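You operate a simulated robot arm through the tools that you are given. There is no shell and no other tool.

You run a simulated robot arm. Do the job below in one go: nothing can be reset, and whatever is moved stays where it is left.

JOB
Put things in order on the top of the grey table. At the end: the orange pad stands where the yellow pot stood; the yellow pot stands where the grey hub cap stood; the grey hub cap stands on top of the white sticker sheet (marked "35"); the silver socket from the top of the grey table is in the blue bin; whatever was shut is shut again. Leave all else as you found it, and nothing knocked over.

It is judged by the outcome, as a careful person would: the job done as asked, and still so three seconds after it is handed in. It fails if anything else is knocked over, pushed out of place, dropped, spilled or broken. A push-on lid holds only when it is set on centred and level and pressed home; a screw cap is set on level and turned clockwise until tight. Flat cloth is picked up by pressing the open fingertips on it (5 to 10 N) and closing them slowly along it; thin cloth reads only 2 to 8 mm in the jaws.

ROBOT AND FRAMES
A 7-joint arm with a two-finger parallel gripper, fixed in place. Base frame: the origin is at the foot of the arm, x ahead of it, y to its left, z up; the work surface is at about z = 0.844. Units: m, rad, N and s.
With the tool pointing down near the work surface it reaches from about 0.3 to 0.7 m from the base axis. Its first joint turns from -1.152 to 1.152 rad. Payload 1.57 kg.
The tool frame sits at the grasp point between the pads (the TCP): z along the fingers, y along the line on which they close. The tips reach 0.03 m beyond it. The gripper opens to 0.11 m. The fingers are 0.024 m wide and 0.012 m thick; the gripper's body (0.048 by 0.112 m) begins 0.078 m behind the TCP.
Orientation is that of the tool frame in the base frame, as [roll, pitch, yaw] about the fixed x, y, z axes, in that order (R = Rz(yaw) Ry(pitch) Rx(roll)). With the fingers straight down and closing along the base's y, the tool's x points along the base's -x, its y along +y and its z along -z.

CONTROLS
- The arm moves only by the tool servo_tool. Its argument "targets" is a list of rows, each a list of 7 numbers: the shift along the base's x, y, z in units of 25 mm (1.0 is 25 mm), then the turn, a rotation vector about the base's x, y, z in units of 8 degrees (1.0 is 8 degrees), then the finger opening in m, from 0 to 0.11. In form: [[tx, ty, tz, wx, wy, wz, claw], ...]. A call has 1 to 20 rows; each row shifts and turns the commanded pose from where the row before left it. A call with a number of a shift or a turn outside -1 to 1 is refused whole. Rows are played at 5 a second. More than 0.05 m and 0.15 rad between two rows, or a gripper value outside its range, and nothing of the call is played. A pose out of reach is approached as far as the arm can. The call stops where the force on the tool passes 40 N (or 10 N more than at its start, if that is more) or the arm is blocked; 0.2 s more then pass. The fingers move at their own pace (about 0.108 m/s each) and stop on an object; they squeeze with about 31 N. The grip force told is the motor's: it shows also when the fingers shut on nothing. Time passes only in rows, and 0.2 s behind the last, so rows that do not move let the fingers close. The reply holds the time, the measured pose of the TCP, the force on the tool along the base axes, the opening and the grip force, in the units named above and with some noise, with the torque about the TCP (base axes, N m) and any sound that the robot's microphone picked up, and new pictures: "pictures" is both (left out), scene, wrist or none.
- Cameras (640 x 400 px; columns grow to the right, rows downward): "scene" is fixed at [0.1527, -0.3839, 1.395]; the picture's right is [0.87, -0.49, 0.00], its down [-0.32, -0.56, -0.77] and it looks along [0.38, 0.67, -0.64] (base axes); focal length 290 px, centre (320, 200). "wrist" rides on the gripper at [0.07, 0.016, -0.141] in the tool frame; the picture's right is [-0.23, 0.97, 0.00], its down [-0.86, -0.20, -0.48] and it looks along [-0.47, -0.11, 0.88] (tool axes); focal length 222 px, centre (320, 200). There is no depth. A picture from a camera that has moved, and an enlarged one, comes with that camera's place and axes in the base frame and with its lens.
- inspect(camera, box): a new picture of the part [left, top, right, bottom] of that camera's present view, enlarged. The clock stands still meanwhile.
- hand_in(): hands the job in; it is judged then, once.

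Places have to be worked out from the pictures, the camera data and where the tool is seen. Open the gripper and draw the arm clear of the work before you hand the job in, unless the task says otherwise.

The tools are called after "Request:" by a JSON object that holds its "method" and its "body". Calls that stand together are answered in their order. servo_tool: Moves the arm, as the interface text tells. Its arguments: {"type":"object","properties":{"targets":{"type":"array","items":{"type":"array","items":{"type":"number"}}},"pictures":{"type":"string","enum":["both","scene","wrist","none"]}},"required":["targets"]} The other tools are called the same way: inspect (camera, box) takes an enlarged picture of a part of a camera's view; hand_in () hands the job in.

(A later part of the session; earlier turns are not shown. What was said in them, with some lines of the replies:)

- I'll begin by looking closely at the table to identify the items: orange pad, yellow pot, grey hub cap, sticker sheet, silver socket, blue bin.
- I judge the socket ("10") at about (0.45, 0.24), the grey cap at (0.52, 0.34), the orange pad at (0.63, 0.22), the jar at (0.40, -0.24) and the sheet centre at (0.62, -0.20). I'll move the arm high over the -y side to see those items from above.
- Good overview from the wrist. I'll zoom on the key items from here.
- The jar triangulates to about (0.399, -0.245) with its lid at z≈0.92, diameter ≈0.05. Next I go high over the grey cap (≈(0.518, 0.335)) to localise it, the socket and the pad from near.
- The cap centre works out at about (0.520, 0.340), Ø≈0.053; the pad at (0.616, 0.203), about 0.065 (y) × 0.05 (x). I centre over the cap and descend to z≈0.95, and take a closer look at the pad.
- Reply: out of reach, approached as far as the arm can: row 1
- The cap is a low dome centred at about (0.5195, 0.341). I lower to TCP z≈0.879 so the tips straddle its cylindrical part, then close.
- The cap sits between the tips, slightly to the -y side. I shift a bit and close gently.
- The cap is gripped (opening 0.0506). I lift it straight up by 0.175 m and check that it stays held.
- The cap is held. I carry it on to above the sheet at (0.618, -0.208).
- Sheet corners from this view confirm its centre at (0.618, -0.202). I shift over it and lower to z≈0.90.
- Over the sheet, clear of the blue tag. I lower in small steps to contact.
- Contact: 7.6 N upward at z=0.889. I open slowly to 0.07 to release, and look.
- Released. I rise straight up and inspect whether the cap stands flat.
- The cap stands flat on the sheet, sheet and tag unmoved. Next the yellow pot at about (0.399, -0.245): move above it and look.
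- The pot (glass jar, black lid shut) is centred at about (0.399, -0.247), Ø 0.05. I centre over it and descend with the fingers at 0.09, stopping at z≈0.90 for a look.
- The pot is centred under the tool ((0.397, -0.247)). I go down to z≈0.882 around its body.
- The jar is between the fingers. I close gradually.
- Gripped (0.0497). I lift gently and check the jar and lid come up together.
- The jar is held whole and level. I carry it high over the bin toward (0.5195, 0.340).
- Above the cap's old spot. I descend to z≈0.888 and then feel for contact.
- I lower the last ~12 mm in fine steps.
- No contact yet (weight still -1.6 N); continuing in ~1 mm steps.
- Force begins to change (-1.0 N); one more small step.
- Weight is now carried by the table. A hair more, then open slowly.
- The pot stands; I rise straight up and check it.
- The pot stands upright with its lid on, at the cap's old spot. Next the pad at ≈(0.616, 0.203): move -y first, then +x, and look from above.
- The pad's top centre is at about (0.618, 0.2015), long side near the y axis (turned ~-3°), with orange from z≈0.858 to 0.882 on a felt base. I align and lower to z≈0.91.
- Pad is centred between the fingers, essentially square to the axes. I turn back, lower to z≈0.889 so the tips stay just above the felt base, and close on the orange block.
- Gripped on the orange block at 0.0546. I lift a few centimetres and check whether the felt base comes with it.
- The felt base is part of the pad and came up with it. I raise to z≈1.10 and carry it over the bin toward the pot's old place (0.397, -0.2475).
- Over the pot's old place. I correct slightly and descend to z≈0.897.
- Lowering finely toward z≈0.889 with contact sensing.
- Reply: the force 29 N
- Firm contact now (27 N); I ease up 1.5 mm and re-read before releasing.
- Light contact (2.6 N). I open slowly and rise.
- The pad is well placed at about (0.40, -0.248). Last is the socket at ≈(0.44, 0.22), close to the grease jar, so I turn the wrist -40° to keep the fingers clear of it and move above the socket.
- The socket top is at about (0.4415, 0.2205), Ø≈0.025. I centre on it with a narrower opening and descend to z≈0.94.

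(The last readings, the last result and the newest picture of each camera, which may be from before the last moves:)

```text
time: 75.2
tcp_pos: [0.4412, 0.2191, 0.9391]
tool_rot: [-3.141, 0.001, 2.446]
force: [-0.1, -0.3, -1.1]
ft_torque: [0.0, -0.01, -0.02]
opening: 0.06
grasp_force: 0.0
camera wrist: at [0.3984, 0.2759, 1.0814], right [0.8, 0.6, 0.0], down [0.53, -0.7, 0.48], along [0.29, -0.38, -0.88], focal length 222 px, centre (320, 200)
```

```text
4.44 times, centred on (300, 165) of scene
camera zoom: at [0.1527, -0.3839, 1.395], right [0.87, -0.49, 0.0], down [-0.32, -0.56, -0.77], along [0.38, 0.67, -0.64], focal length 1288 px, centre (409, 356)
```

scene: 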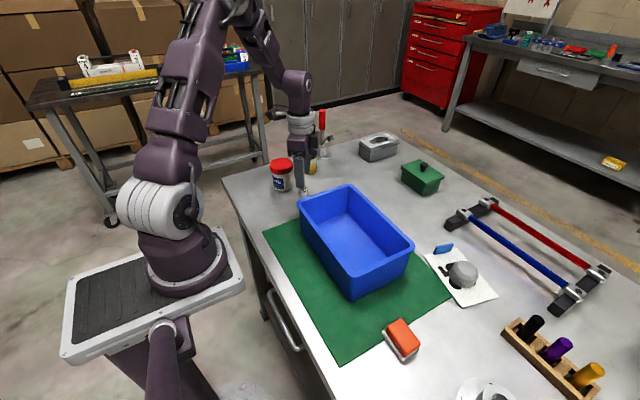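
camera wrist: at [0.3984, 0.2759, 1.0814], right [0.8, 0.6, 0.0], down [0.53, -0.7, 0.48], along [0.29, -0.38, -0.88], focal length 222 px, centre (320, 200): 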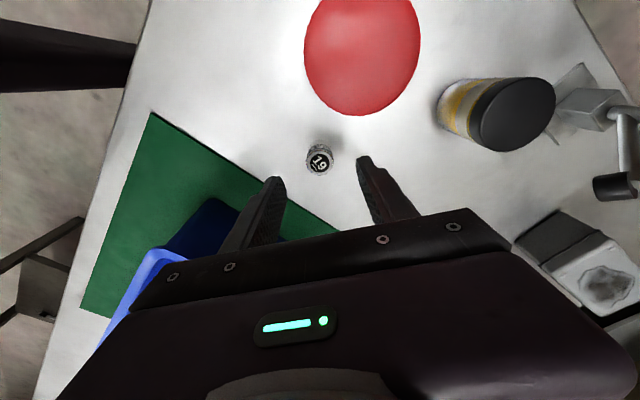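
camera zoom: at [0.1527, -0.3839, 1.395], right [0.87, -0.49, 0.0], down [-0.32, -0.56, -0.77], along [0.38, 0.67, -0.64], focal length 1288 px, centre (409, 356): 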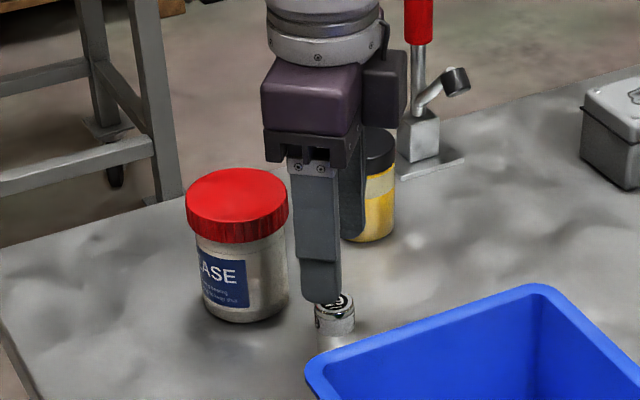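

Grease lid is at z≈0.93, so there's clearance for the camera box. Socket centre (0.4397, 0.222), top ≈0.885: shift slightly, lower to z≈0.888, and close.

Request:
{"method": "servo_tool", "body": {"targets": [[-0.06, 0.12, 0, 0, 0, 0, 0.06], [0, 0, -0.7, 0, 0, 0, 0.06], [0, 0, -0.7, 0, 0, 0, 0.06], [0, 0, -0.64, 0, 0, 0, 0.06], [0, 0, 0, 0, 0, 0, 0.06]]}}

Request:
{"method": "inspect", "body": {"camera": "wrist", "box": [220, 90, 420, 250]}}

Request:
{"method": "inspect", "body": {"camera": "scene", "box": [250, 120, 350, 210]}}

```text
time: 76.4
tcp_pos: [0.4395, 0.2207, 0.8895]
tool_rot: [-3.14, -0.001, 2.446]
force: [-0.5, -0.2, 0.7]
ft_torque: [0.0, -0.03, -0.01]
opening: 0.0601
grasp_force: 0.1
camera wrist: at [0.3968, 0.2781, 1.0321], right [0.8, 0.6, 0.0], down [0.53, -0.7, 0.48], along [0.29, -0.38, -0.88], focal length 222 px, centre (320, 200)
```

scene: 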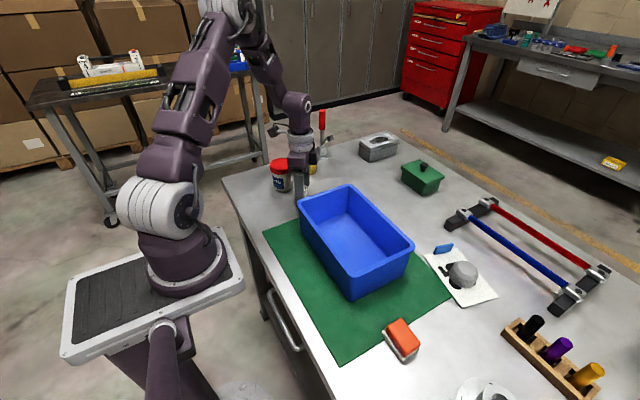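
wrist: 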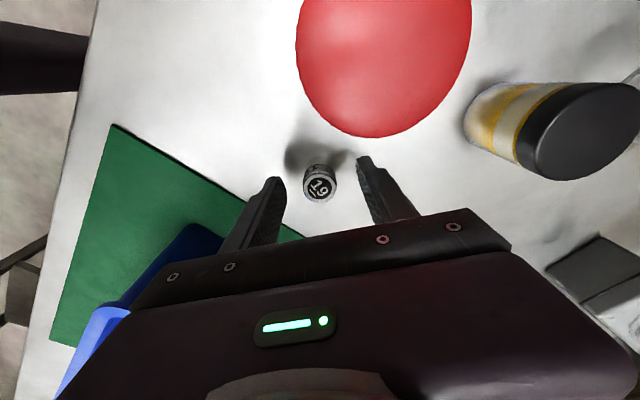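

```text
2.50 times, centred on (320, 170) of wrist
camera zoom: at [0.3968, 0.2781, 1.0321], right [0.8, 0.6, 0.0], down [0.53, -0.7, 0.48], along [0.29, -0.38, -0.88], focal length 555 px, centre (320, 275)
```

zoom: 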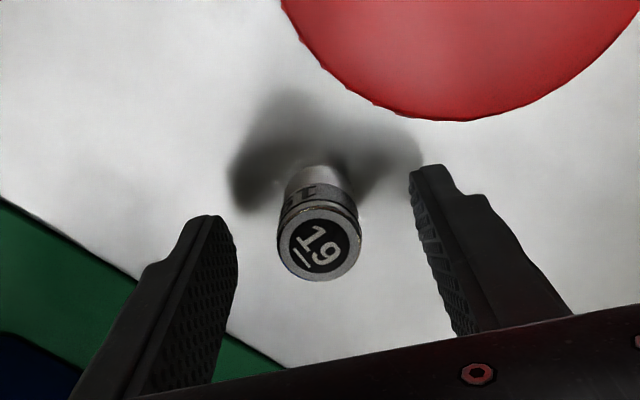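

```text
4.44 times, centred on (300, 165) of scene
camera zoom: at [0.1527, -0.3839, 1.395], right [0.87, -0.49, 0.0], down [-0.32, -0.56, -0.77], along [0.38, 0.67, -0.64], focal length 1288 px, centre (409, 356)
```

zoom: 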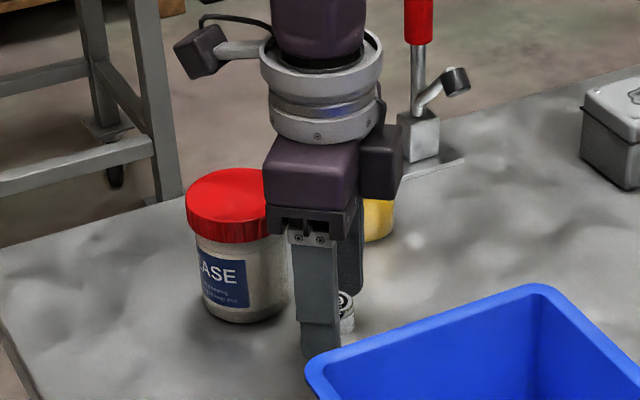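

The socket is centred between the pads. Closing.

Request:
{"method": "servo_tool", "body": {"targets": [[0, 0, 0, 0, 0, 0, 0.045], [0, 0, 0, 0, 0, 0, 0.035], [0, 0, 0, 0, 0, 0, 0.028], [0, 0, 0, 0, 0, 0, 0.02], [0, 0, 0, 0, 0, 0, 0.01], [0, 0, 0, 0, 0, 0, 0.01], [0, 0, 0.2, 0, 0, 0, 0.01], [0, 0, 0.5, 0, 0, 0, 0.01], [0, 0, 1, 0, 0, 0, 0.01], [0, 0, 0, 0, 0, 0, 0.01]]}}

Request:
{"method": "inspect", "body": {"camera": "wrist", "box": [220, 90, 420, 250]}}

```text
time: 78.6
tcp_pos: [0.4406, 0.2222, 0.9317]
tool_rot: [3.141, -0.001, 2.447]
force: [-0.2, 0.2, -0.4]
ft_torque: [-0.02, -0.02, -0.04]
opening: 0.0249
grasp_force: 31.3
camera wrist: at [0.3978, 0.2783, 1.0744], right [0.8, 0.6, 0.0], down [0.53, -0.7, 0.48], along [0.29, -0.38, -0.88], focal length 222 px, centre (320, 200)
```

scene: 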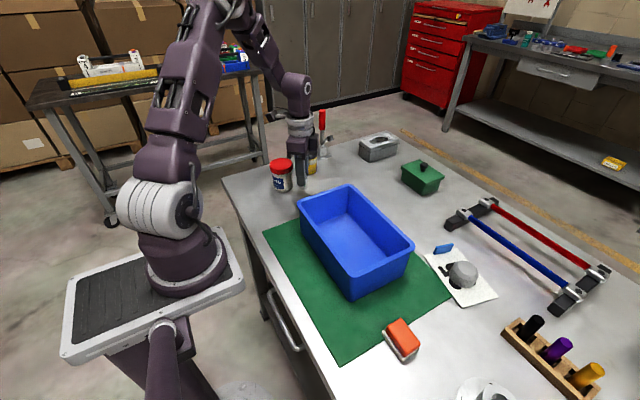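
wrist: 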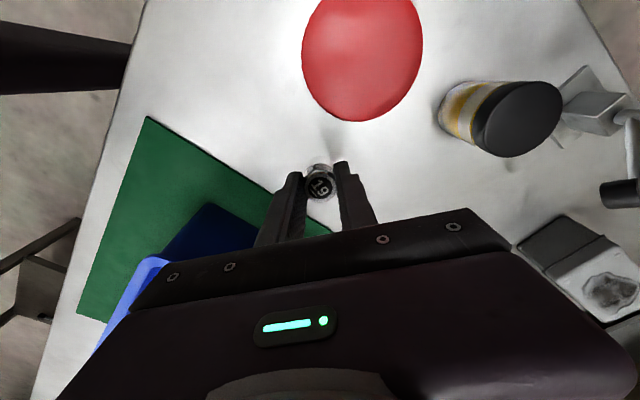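

```text
2.50 times, centred on (320, 170) of wrist
camera zoom: at [0.3978, 0.2783, 1.0744], right [0.8, 0.6, 0.0], down [0.53, -0.7, 0.48], along [0.29, -0.38, -0.88], focal length 555 px, centre (320, 275)
```

zoom: 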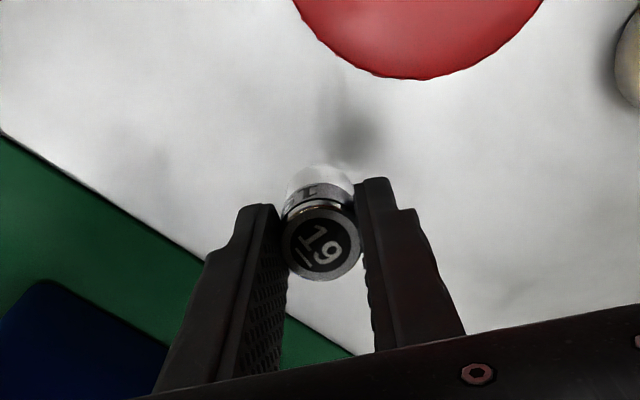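

The socket is held. I raise to z≈1.06, swing over the bin's middle (≈(0.437, -0.03)), turning the wrist back as I go.

Request:
{"method": "servo_tool", "body": {"targets": [[0, 0, 1, 0, 0, 0, 0.01], [0, 0, 1, 0, 0, 0, 0.01], [0, 0, 1, 0, 0, 0, 0.01], [0, 0, 1, 0, 0, 0, 0.01], [0, 0, 1, 0, 0, 0, 0.01], [0, 0, 0.5, 0, 0, 0, 0.01], [0, -1, 0, 0, 0, 0.5, 0.01], [0, -1, 0, 0, 0, 0.5, 0.01], [0, -1, 0, 0, 0, 0.5, 0.01], [0, -1, 0, 0, 0, 0.5, 0.01], [0, -1, 0, 0, 0, 0.5, 0.01], [0, -1, 0, 0, 0, 0.5, 0.01], [0, -1, 0, 0, 0, 0.5, 0.01], [0, -1, 0, 0, 0, 0.5, 0.01], [0, -1, 0, 0, 0, 0.5, 0.01], [0, -1, 0, 0, 0, 0.5, 0.01], [0, 0, 0, 0, 0, 0, 0.01]]}}

```text
time: 82.2
tcp_pos: [0.4397, -0.03, 1.0705]
tool_rot: [3.141, -0.001, -3.14]
force: [-0.4, 0.4, -0.3]
ft_torque: [0.02, 0.03, 0.0]
opening: 0.0248
grasp_force: 31.3
camera wrist: at [0.3705, -0.0136, 1.2128], right [0.22, 0.97, 0.0], down [0.86, -0.2, 0.48], along [0.47, -0.11, -0.88], focal length 222 px, centre (320, 200)
```

scene: 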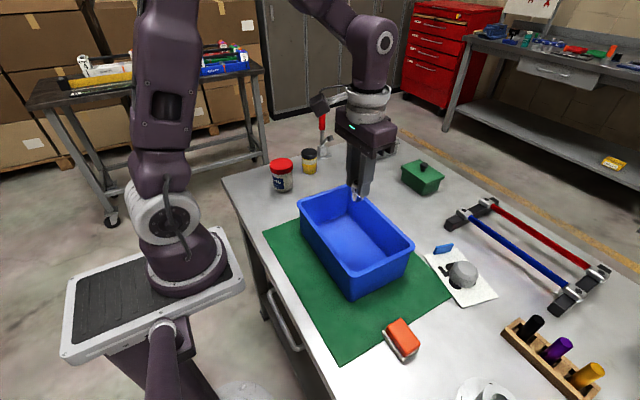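
wrist: 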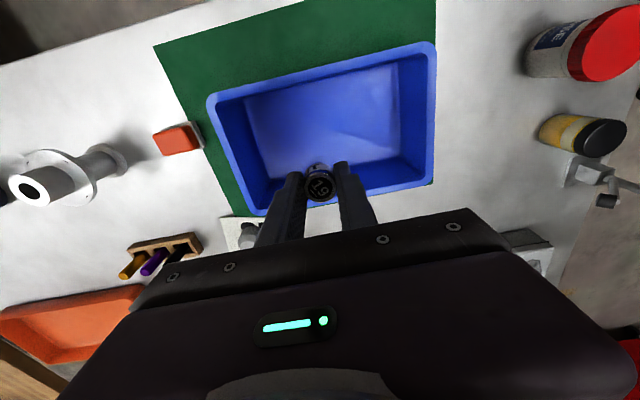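

The bin is empty and the tool is centred over it. I lower into it to z≈0.91, then feel for the floor.

Request:
{"method": "servo_tool", "body": {"targets": [[0, 0, -0.5, 0, 0, 0, 0.01], [0, 0, -1, 0, 0, 0, 0.01], [0, 0, -1, 0, 0, 0, 0.01], [0, 0, -1, 0, 0, 0, 0.01], [0, 0, -1, 0, 0, 0, 0.01], [0, 0, -1, 0, 0, 0, 0.01], [0, 0, -0.6, 0, 0, 0, 0.01], [0, 0, -0.3, 0, 0, 0, 0.01], [0, 0, 0, 0, 0, 0, 0.01]]}}

```text
time: 84.2
tcp_pos: [0.442, -0.0287, 0.9086]
tool_rot: [3.141, -0.001, -3.139]
force: [0.5, -0.1, -1.6]
ft_torque: [-0.01, 0.02, 0.0]
opening: 0.0249
grasp_force: 31.2
camera wrist: at [0.3721, -0.0123, 1.0509], right [0.22, 0.97, 0.0], down [0.86, -0.2, 0.48], along [0.47, -0.11, -0.88], focal length 222 px, centre (320, 200)
```

scene: 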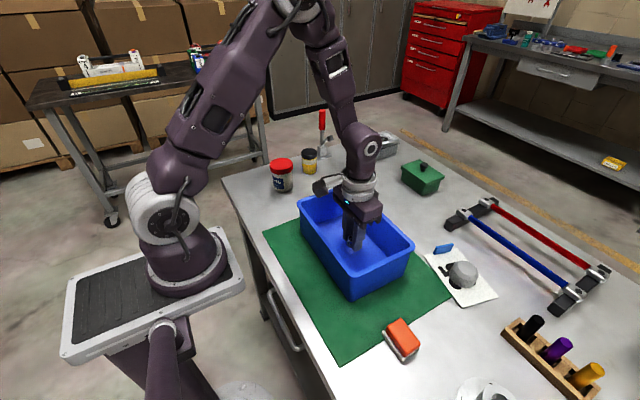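
wrist: 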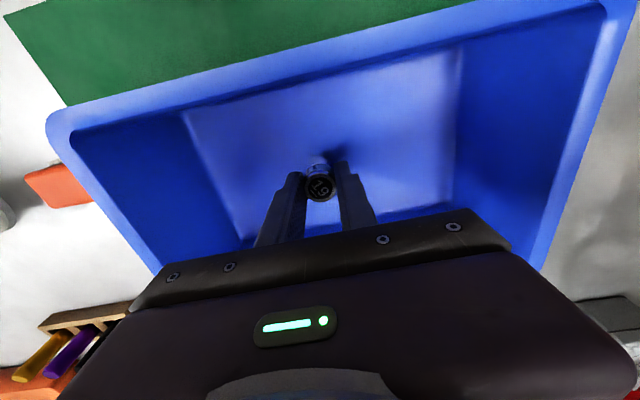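

Close to the floor; fine steps down.

Request:
{"method": "servo_tool", "body": {"targets": [[0, 0, -0.12, 0, 0, 0, 0.01], [0, 0, -0.08, 0, 0, 0, 0.01], [0, 0, -0.06, 0, 0, 0, 0.01], [0, 0, 0, 0, 0, 0, 0.01]], "pictures": "none"}}

```text
time: 85.2
tcp_pos: [0.4423, -0.0294, 0.9037]
tool_rot: [3.141, -0.001, -3.138]
force: [0.3, 0.3, -1.1]
ft_torque: [-0.02, 0.0, 0.0]
opening: 0.0249
grasp_force: 31.3
```

Request:
{"method": "servo_tool", "body": {"targets": [[0, 0, -0.08, 0, 0, 0, 0.01], [0, 0, -0.06, 0, 0, 0, 0.01], [0, 0, 0, 0, 0, 0, 0.01]], "pictures": "none"}}

```text
time: 86.0
tcp_pos: [0.4391, -0.0286, 0.9007]
tool_rot: [3.141, 0.002, -3.137]
force: [0.1, 1.4, -0.6]
ft_torque: [-0.02, 0.01, 0.02]
opening: 0.0246
grasp_force: 30.2
```

Still little contact (-0.6 N); continuing by ~2 mm.

Request:
{"method": "servo_tool", "body": {"targets": [[0, 0, -0.05, 0, 0, 0, 0.01], [0, 0, -0.04, 0, 0, 0, 0.01], [0, 0, 0, 0, 0, 0, 0.01]], "pictures": "none"}}

```text
time: 86.8
tcp_pos: [0.4394, -0.0284, 0.8983]
tool_rot: [-3.14, 0.001, -3.141]
force: [0.0, -3.7, 12.6]
ft_torque: [-0.17, 0.03, 0.01]
opening: 0.0248
grasp_force: 30.5
```

The socket rests on the bin floor (12.6 N). I ease up a touch, open slowly, and rise straight out.

Request:
{"method": "servo_tool", "body": {"targets": [[0, 0, 0.03, 0, 0, 0, 0.01], [0, 0, 0, 0, 0, 0, 0.024], [0, 0, 0, 0, 0, 0, 0.027], [0, 0, 0, 0, 0, 0, 0.032], [0, 0, 0, 0, 0, 0, 0.045], [0, 0, 0, 0, 0, 0, 0.05], [0, 0, 0.4, 0, 0, 0, 0.05], [0, 0, 1, 0, 0, 0, 0.05], [0, 0, 1, 0, 0, 0, 0.05], [0, 0, 1, 0, 0, 0, 0.05], [0, 0, 1, 0, 0, 0, 0.05], [0, 0, 1, 0, 0, 0, 0.05], [0, 0, 1, 0, 0, 0, 0.08], [0, 0, 1, 0, 0, 0, 0.11], [0, 0, 1, 0, 0, 0, 0.11], [0, 0, 1, 0, 0, 0, 0.11], [0, 0, 0, 0, 0, 0, 0.11]]}}

Request:
{"method": "inspect", "body": {"camera": "wrist", "box": [180, 20, 460, 240]}}

```text
time: 90.4
tcp_pos: [0.4403, -0.0308, 1.1339]
tool_rot: [-3.139, -0.001, -3.138]
force: [0.1, -1.1, -0.4]
ft_torque: [0.01, 0.03, 0.02]
opening: 0.11
grasp_force: 0.1
camera wrist: at [0.3706, -0.0155, 1.2763], right [0.22, 0.97, 0.0], down [0.86, -0.2, 0.48], along [0.47, -0.11, -0.88], focal length 222 px, centre (320, 200)
```

scene: 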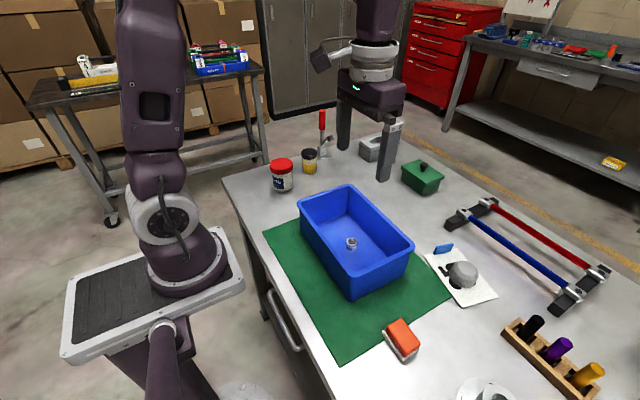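
wrist: 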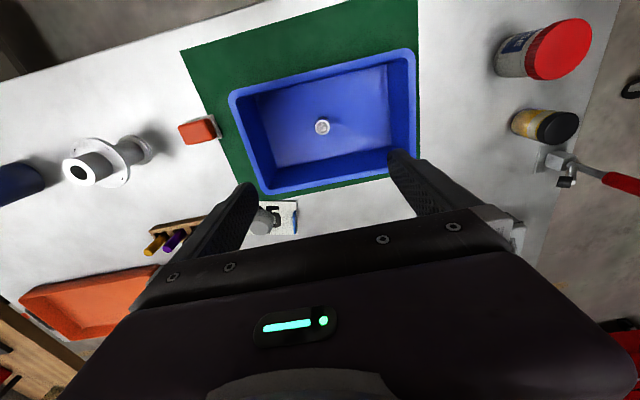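

```text
1.82 times, centred on (320, 130) of wrist
camera zoom: at [0.3706, -0.0155, 1.2763], right [0.22, 0.97, 0.0], down [0.86, -0.2, 0.48], along [0.47, -0.11, -0.88], focal length 404 px, centre (320, 327)
```

zoom: 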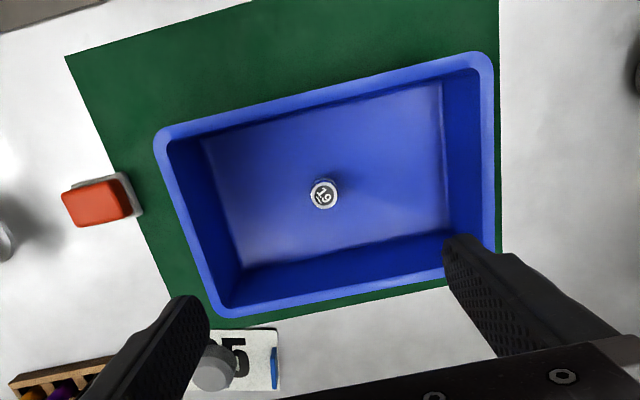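

The socket stands in the bin, and everything else is in place. I draw the arm back to its starting pose and do a final check.

Request:
{"method": "servo_tool", "body": {"targets": [[-0.6, 0.8, 0.2, 0, 0, 0, 0.11], [-0.8, 0.8, 0.2, 0, 0, 0, 0.11], [-0.8, 0.8, 0.2, 0, 0, 0, 0.11], [-0.8, 0.8, 0, 0, 0, 0, 0.11], [-0.8, 0.8, 0, 0, 0, 0, 0.11], [-0.9, 0.3, 0, 0, 0, 0, 0.11], [0, 0, 0, 0, 0, 0, 0.11], [0, 0, 0, 0, 0, 0, 0.11]]}}

Request:
{"method": "inspect", "body": {"camera": "scene", "box": [240, 110, 480, 260]}}

Request:
{"method": "inspect", "body": {"camera": "scene", "box": [360, 230, 640, 400]}}

```text
time: 92.2
tcp_pos: [0.3233, 0.0791, 1.1486]
tool_rot: [-3.141, -0.001, -3.14]
force: [0.1, -0.1, 0.1]
ft_torque: [0.01, 0.02, -0.01]
opening: 0.1101
grasp_force: 0.1
camera wrist: at [0.254, 0.0952, 1.2903], right [0.22, 0.97, 0.0], down [0.86, -0.2, 0.48], along [0.47, -0.11, -0.88], focal length 222 px, centre (320, 200)
```

scene: 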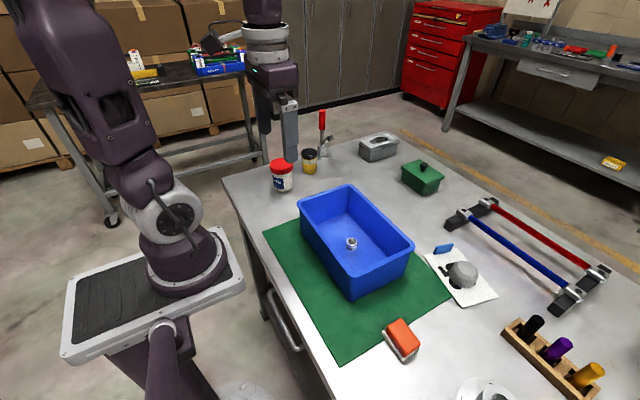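
wrist: 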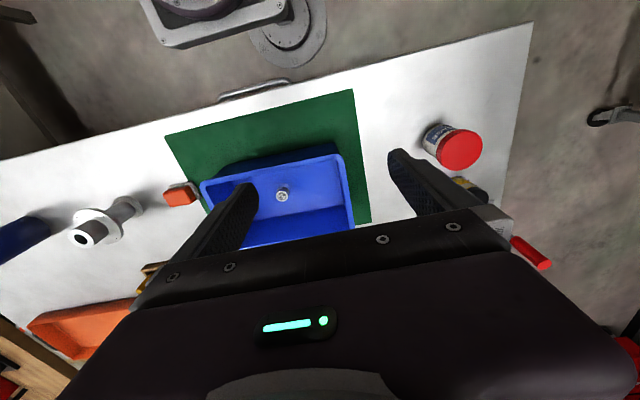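

```text
2.67 times, centred on (360, 185) of scene
camera zoom: at [0.1527, -0.3839, 1.395], right [0.87, -0.49, 0.0], down [-0.32, -0.56, -0.77], along [0.38, 0.67, -0.64], focal length 773 px, centre (213, 240)
```

zoom: 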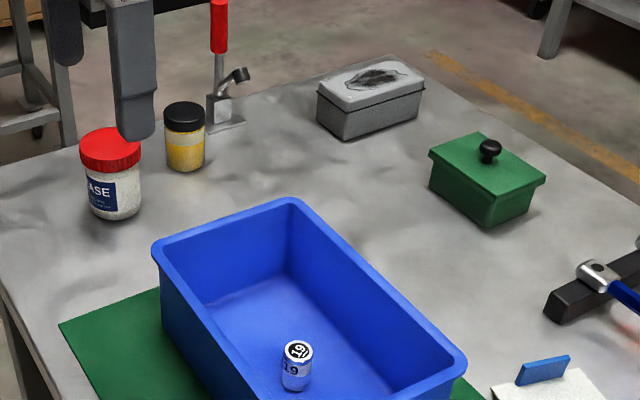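

```text
2.29 times, centred on (500, 315) of scene
camera zoom: at [0.1527, -0.3839, 1.395], right [0.87, -0.49, 0.0], down [-0.32, -0.56, -0.77], along [0.38, 0.67, -0.64], focal length 662 px, centre (-91, -63)
```

zoom: 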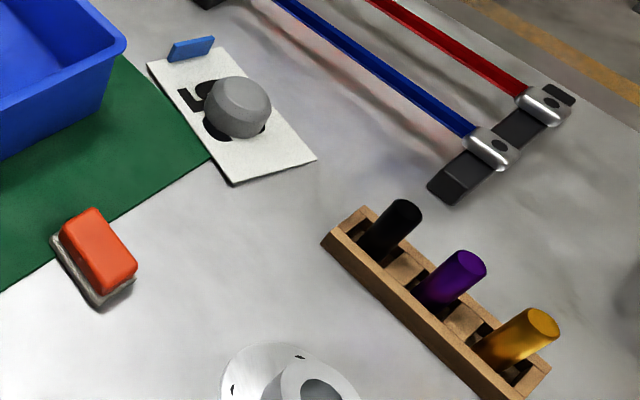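

All items are where they were asked: pad at the pot's old spot, pot (lid on) at the cap's old spot, cap flat on the "35" sheet, socket in the bin. Nothing else has moved, and the arm is clear with the gripper open. Handing in.

Request:
{"method": "hand_in", "body": {}}

```text
The job is handed in.
```

I moved all four items and handed the job in. No result has come back. The last pictures before hand-in showed:

- **Orange pad:** it stands where the yellow pot stood, across the edge of the green mat as the pot did. It pressed down at about 27 N for a moment while I set it there, so I eased up before letting go.
- **Yellow pot:** it stands upright where the grey hub cap stood, with its lid still on.
- **Grey hub cap:** it stands flat on the "35" sheet, a few millimetres off centre and clear of the blue tag. The sheet did not move.
- **Silver socket:** it stands upright on the floor of the blue bin.

I opened nothing, so nothing had to be shut again. Nothing else on the table looked moved or knocked over. I drew the arm back to about its starting pose with the gripper open.
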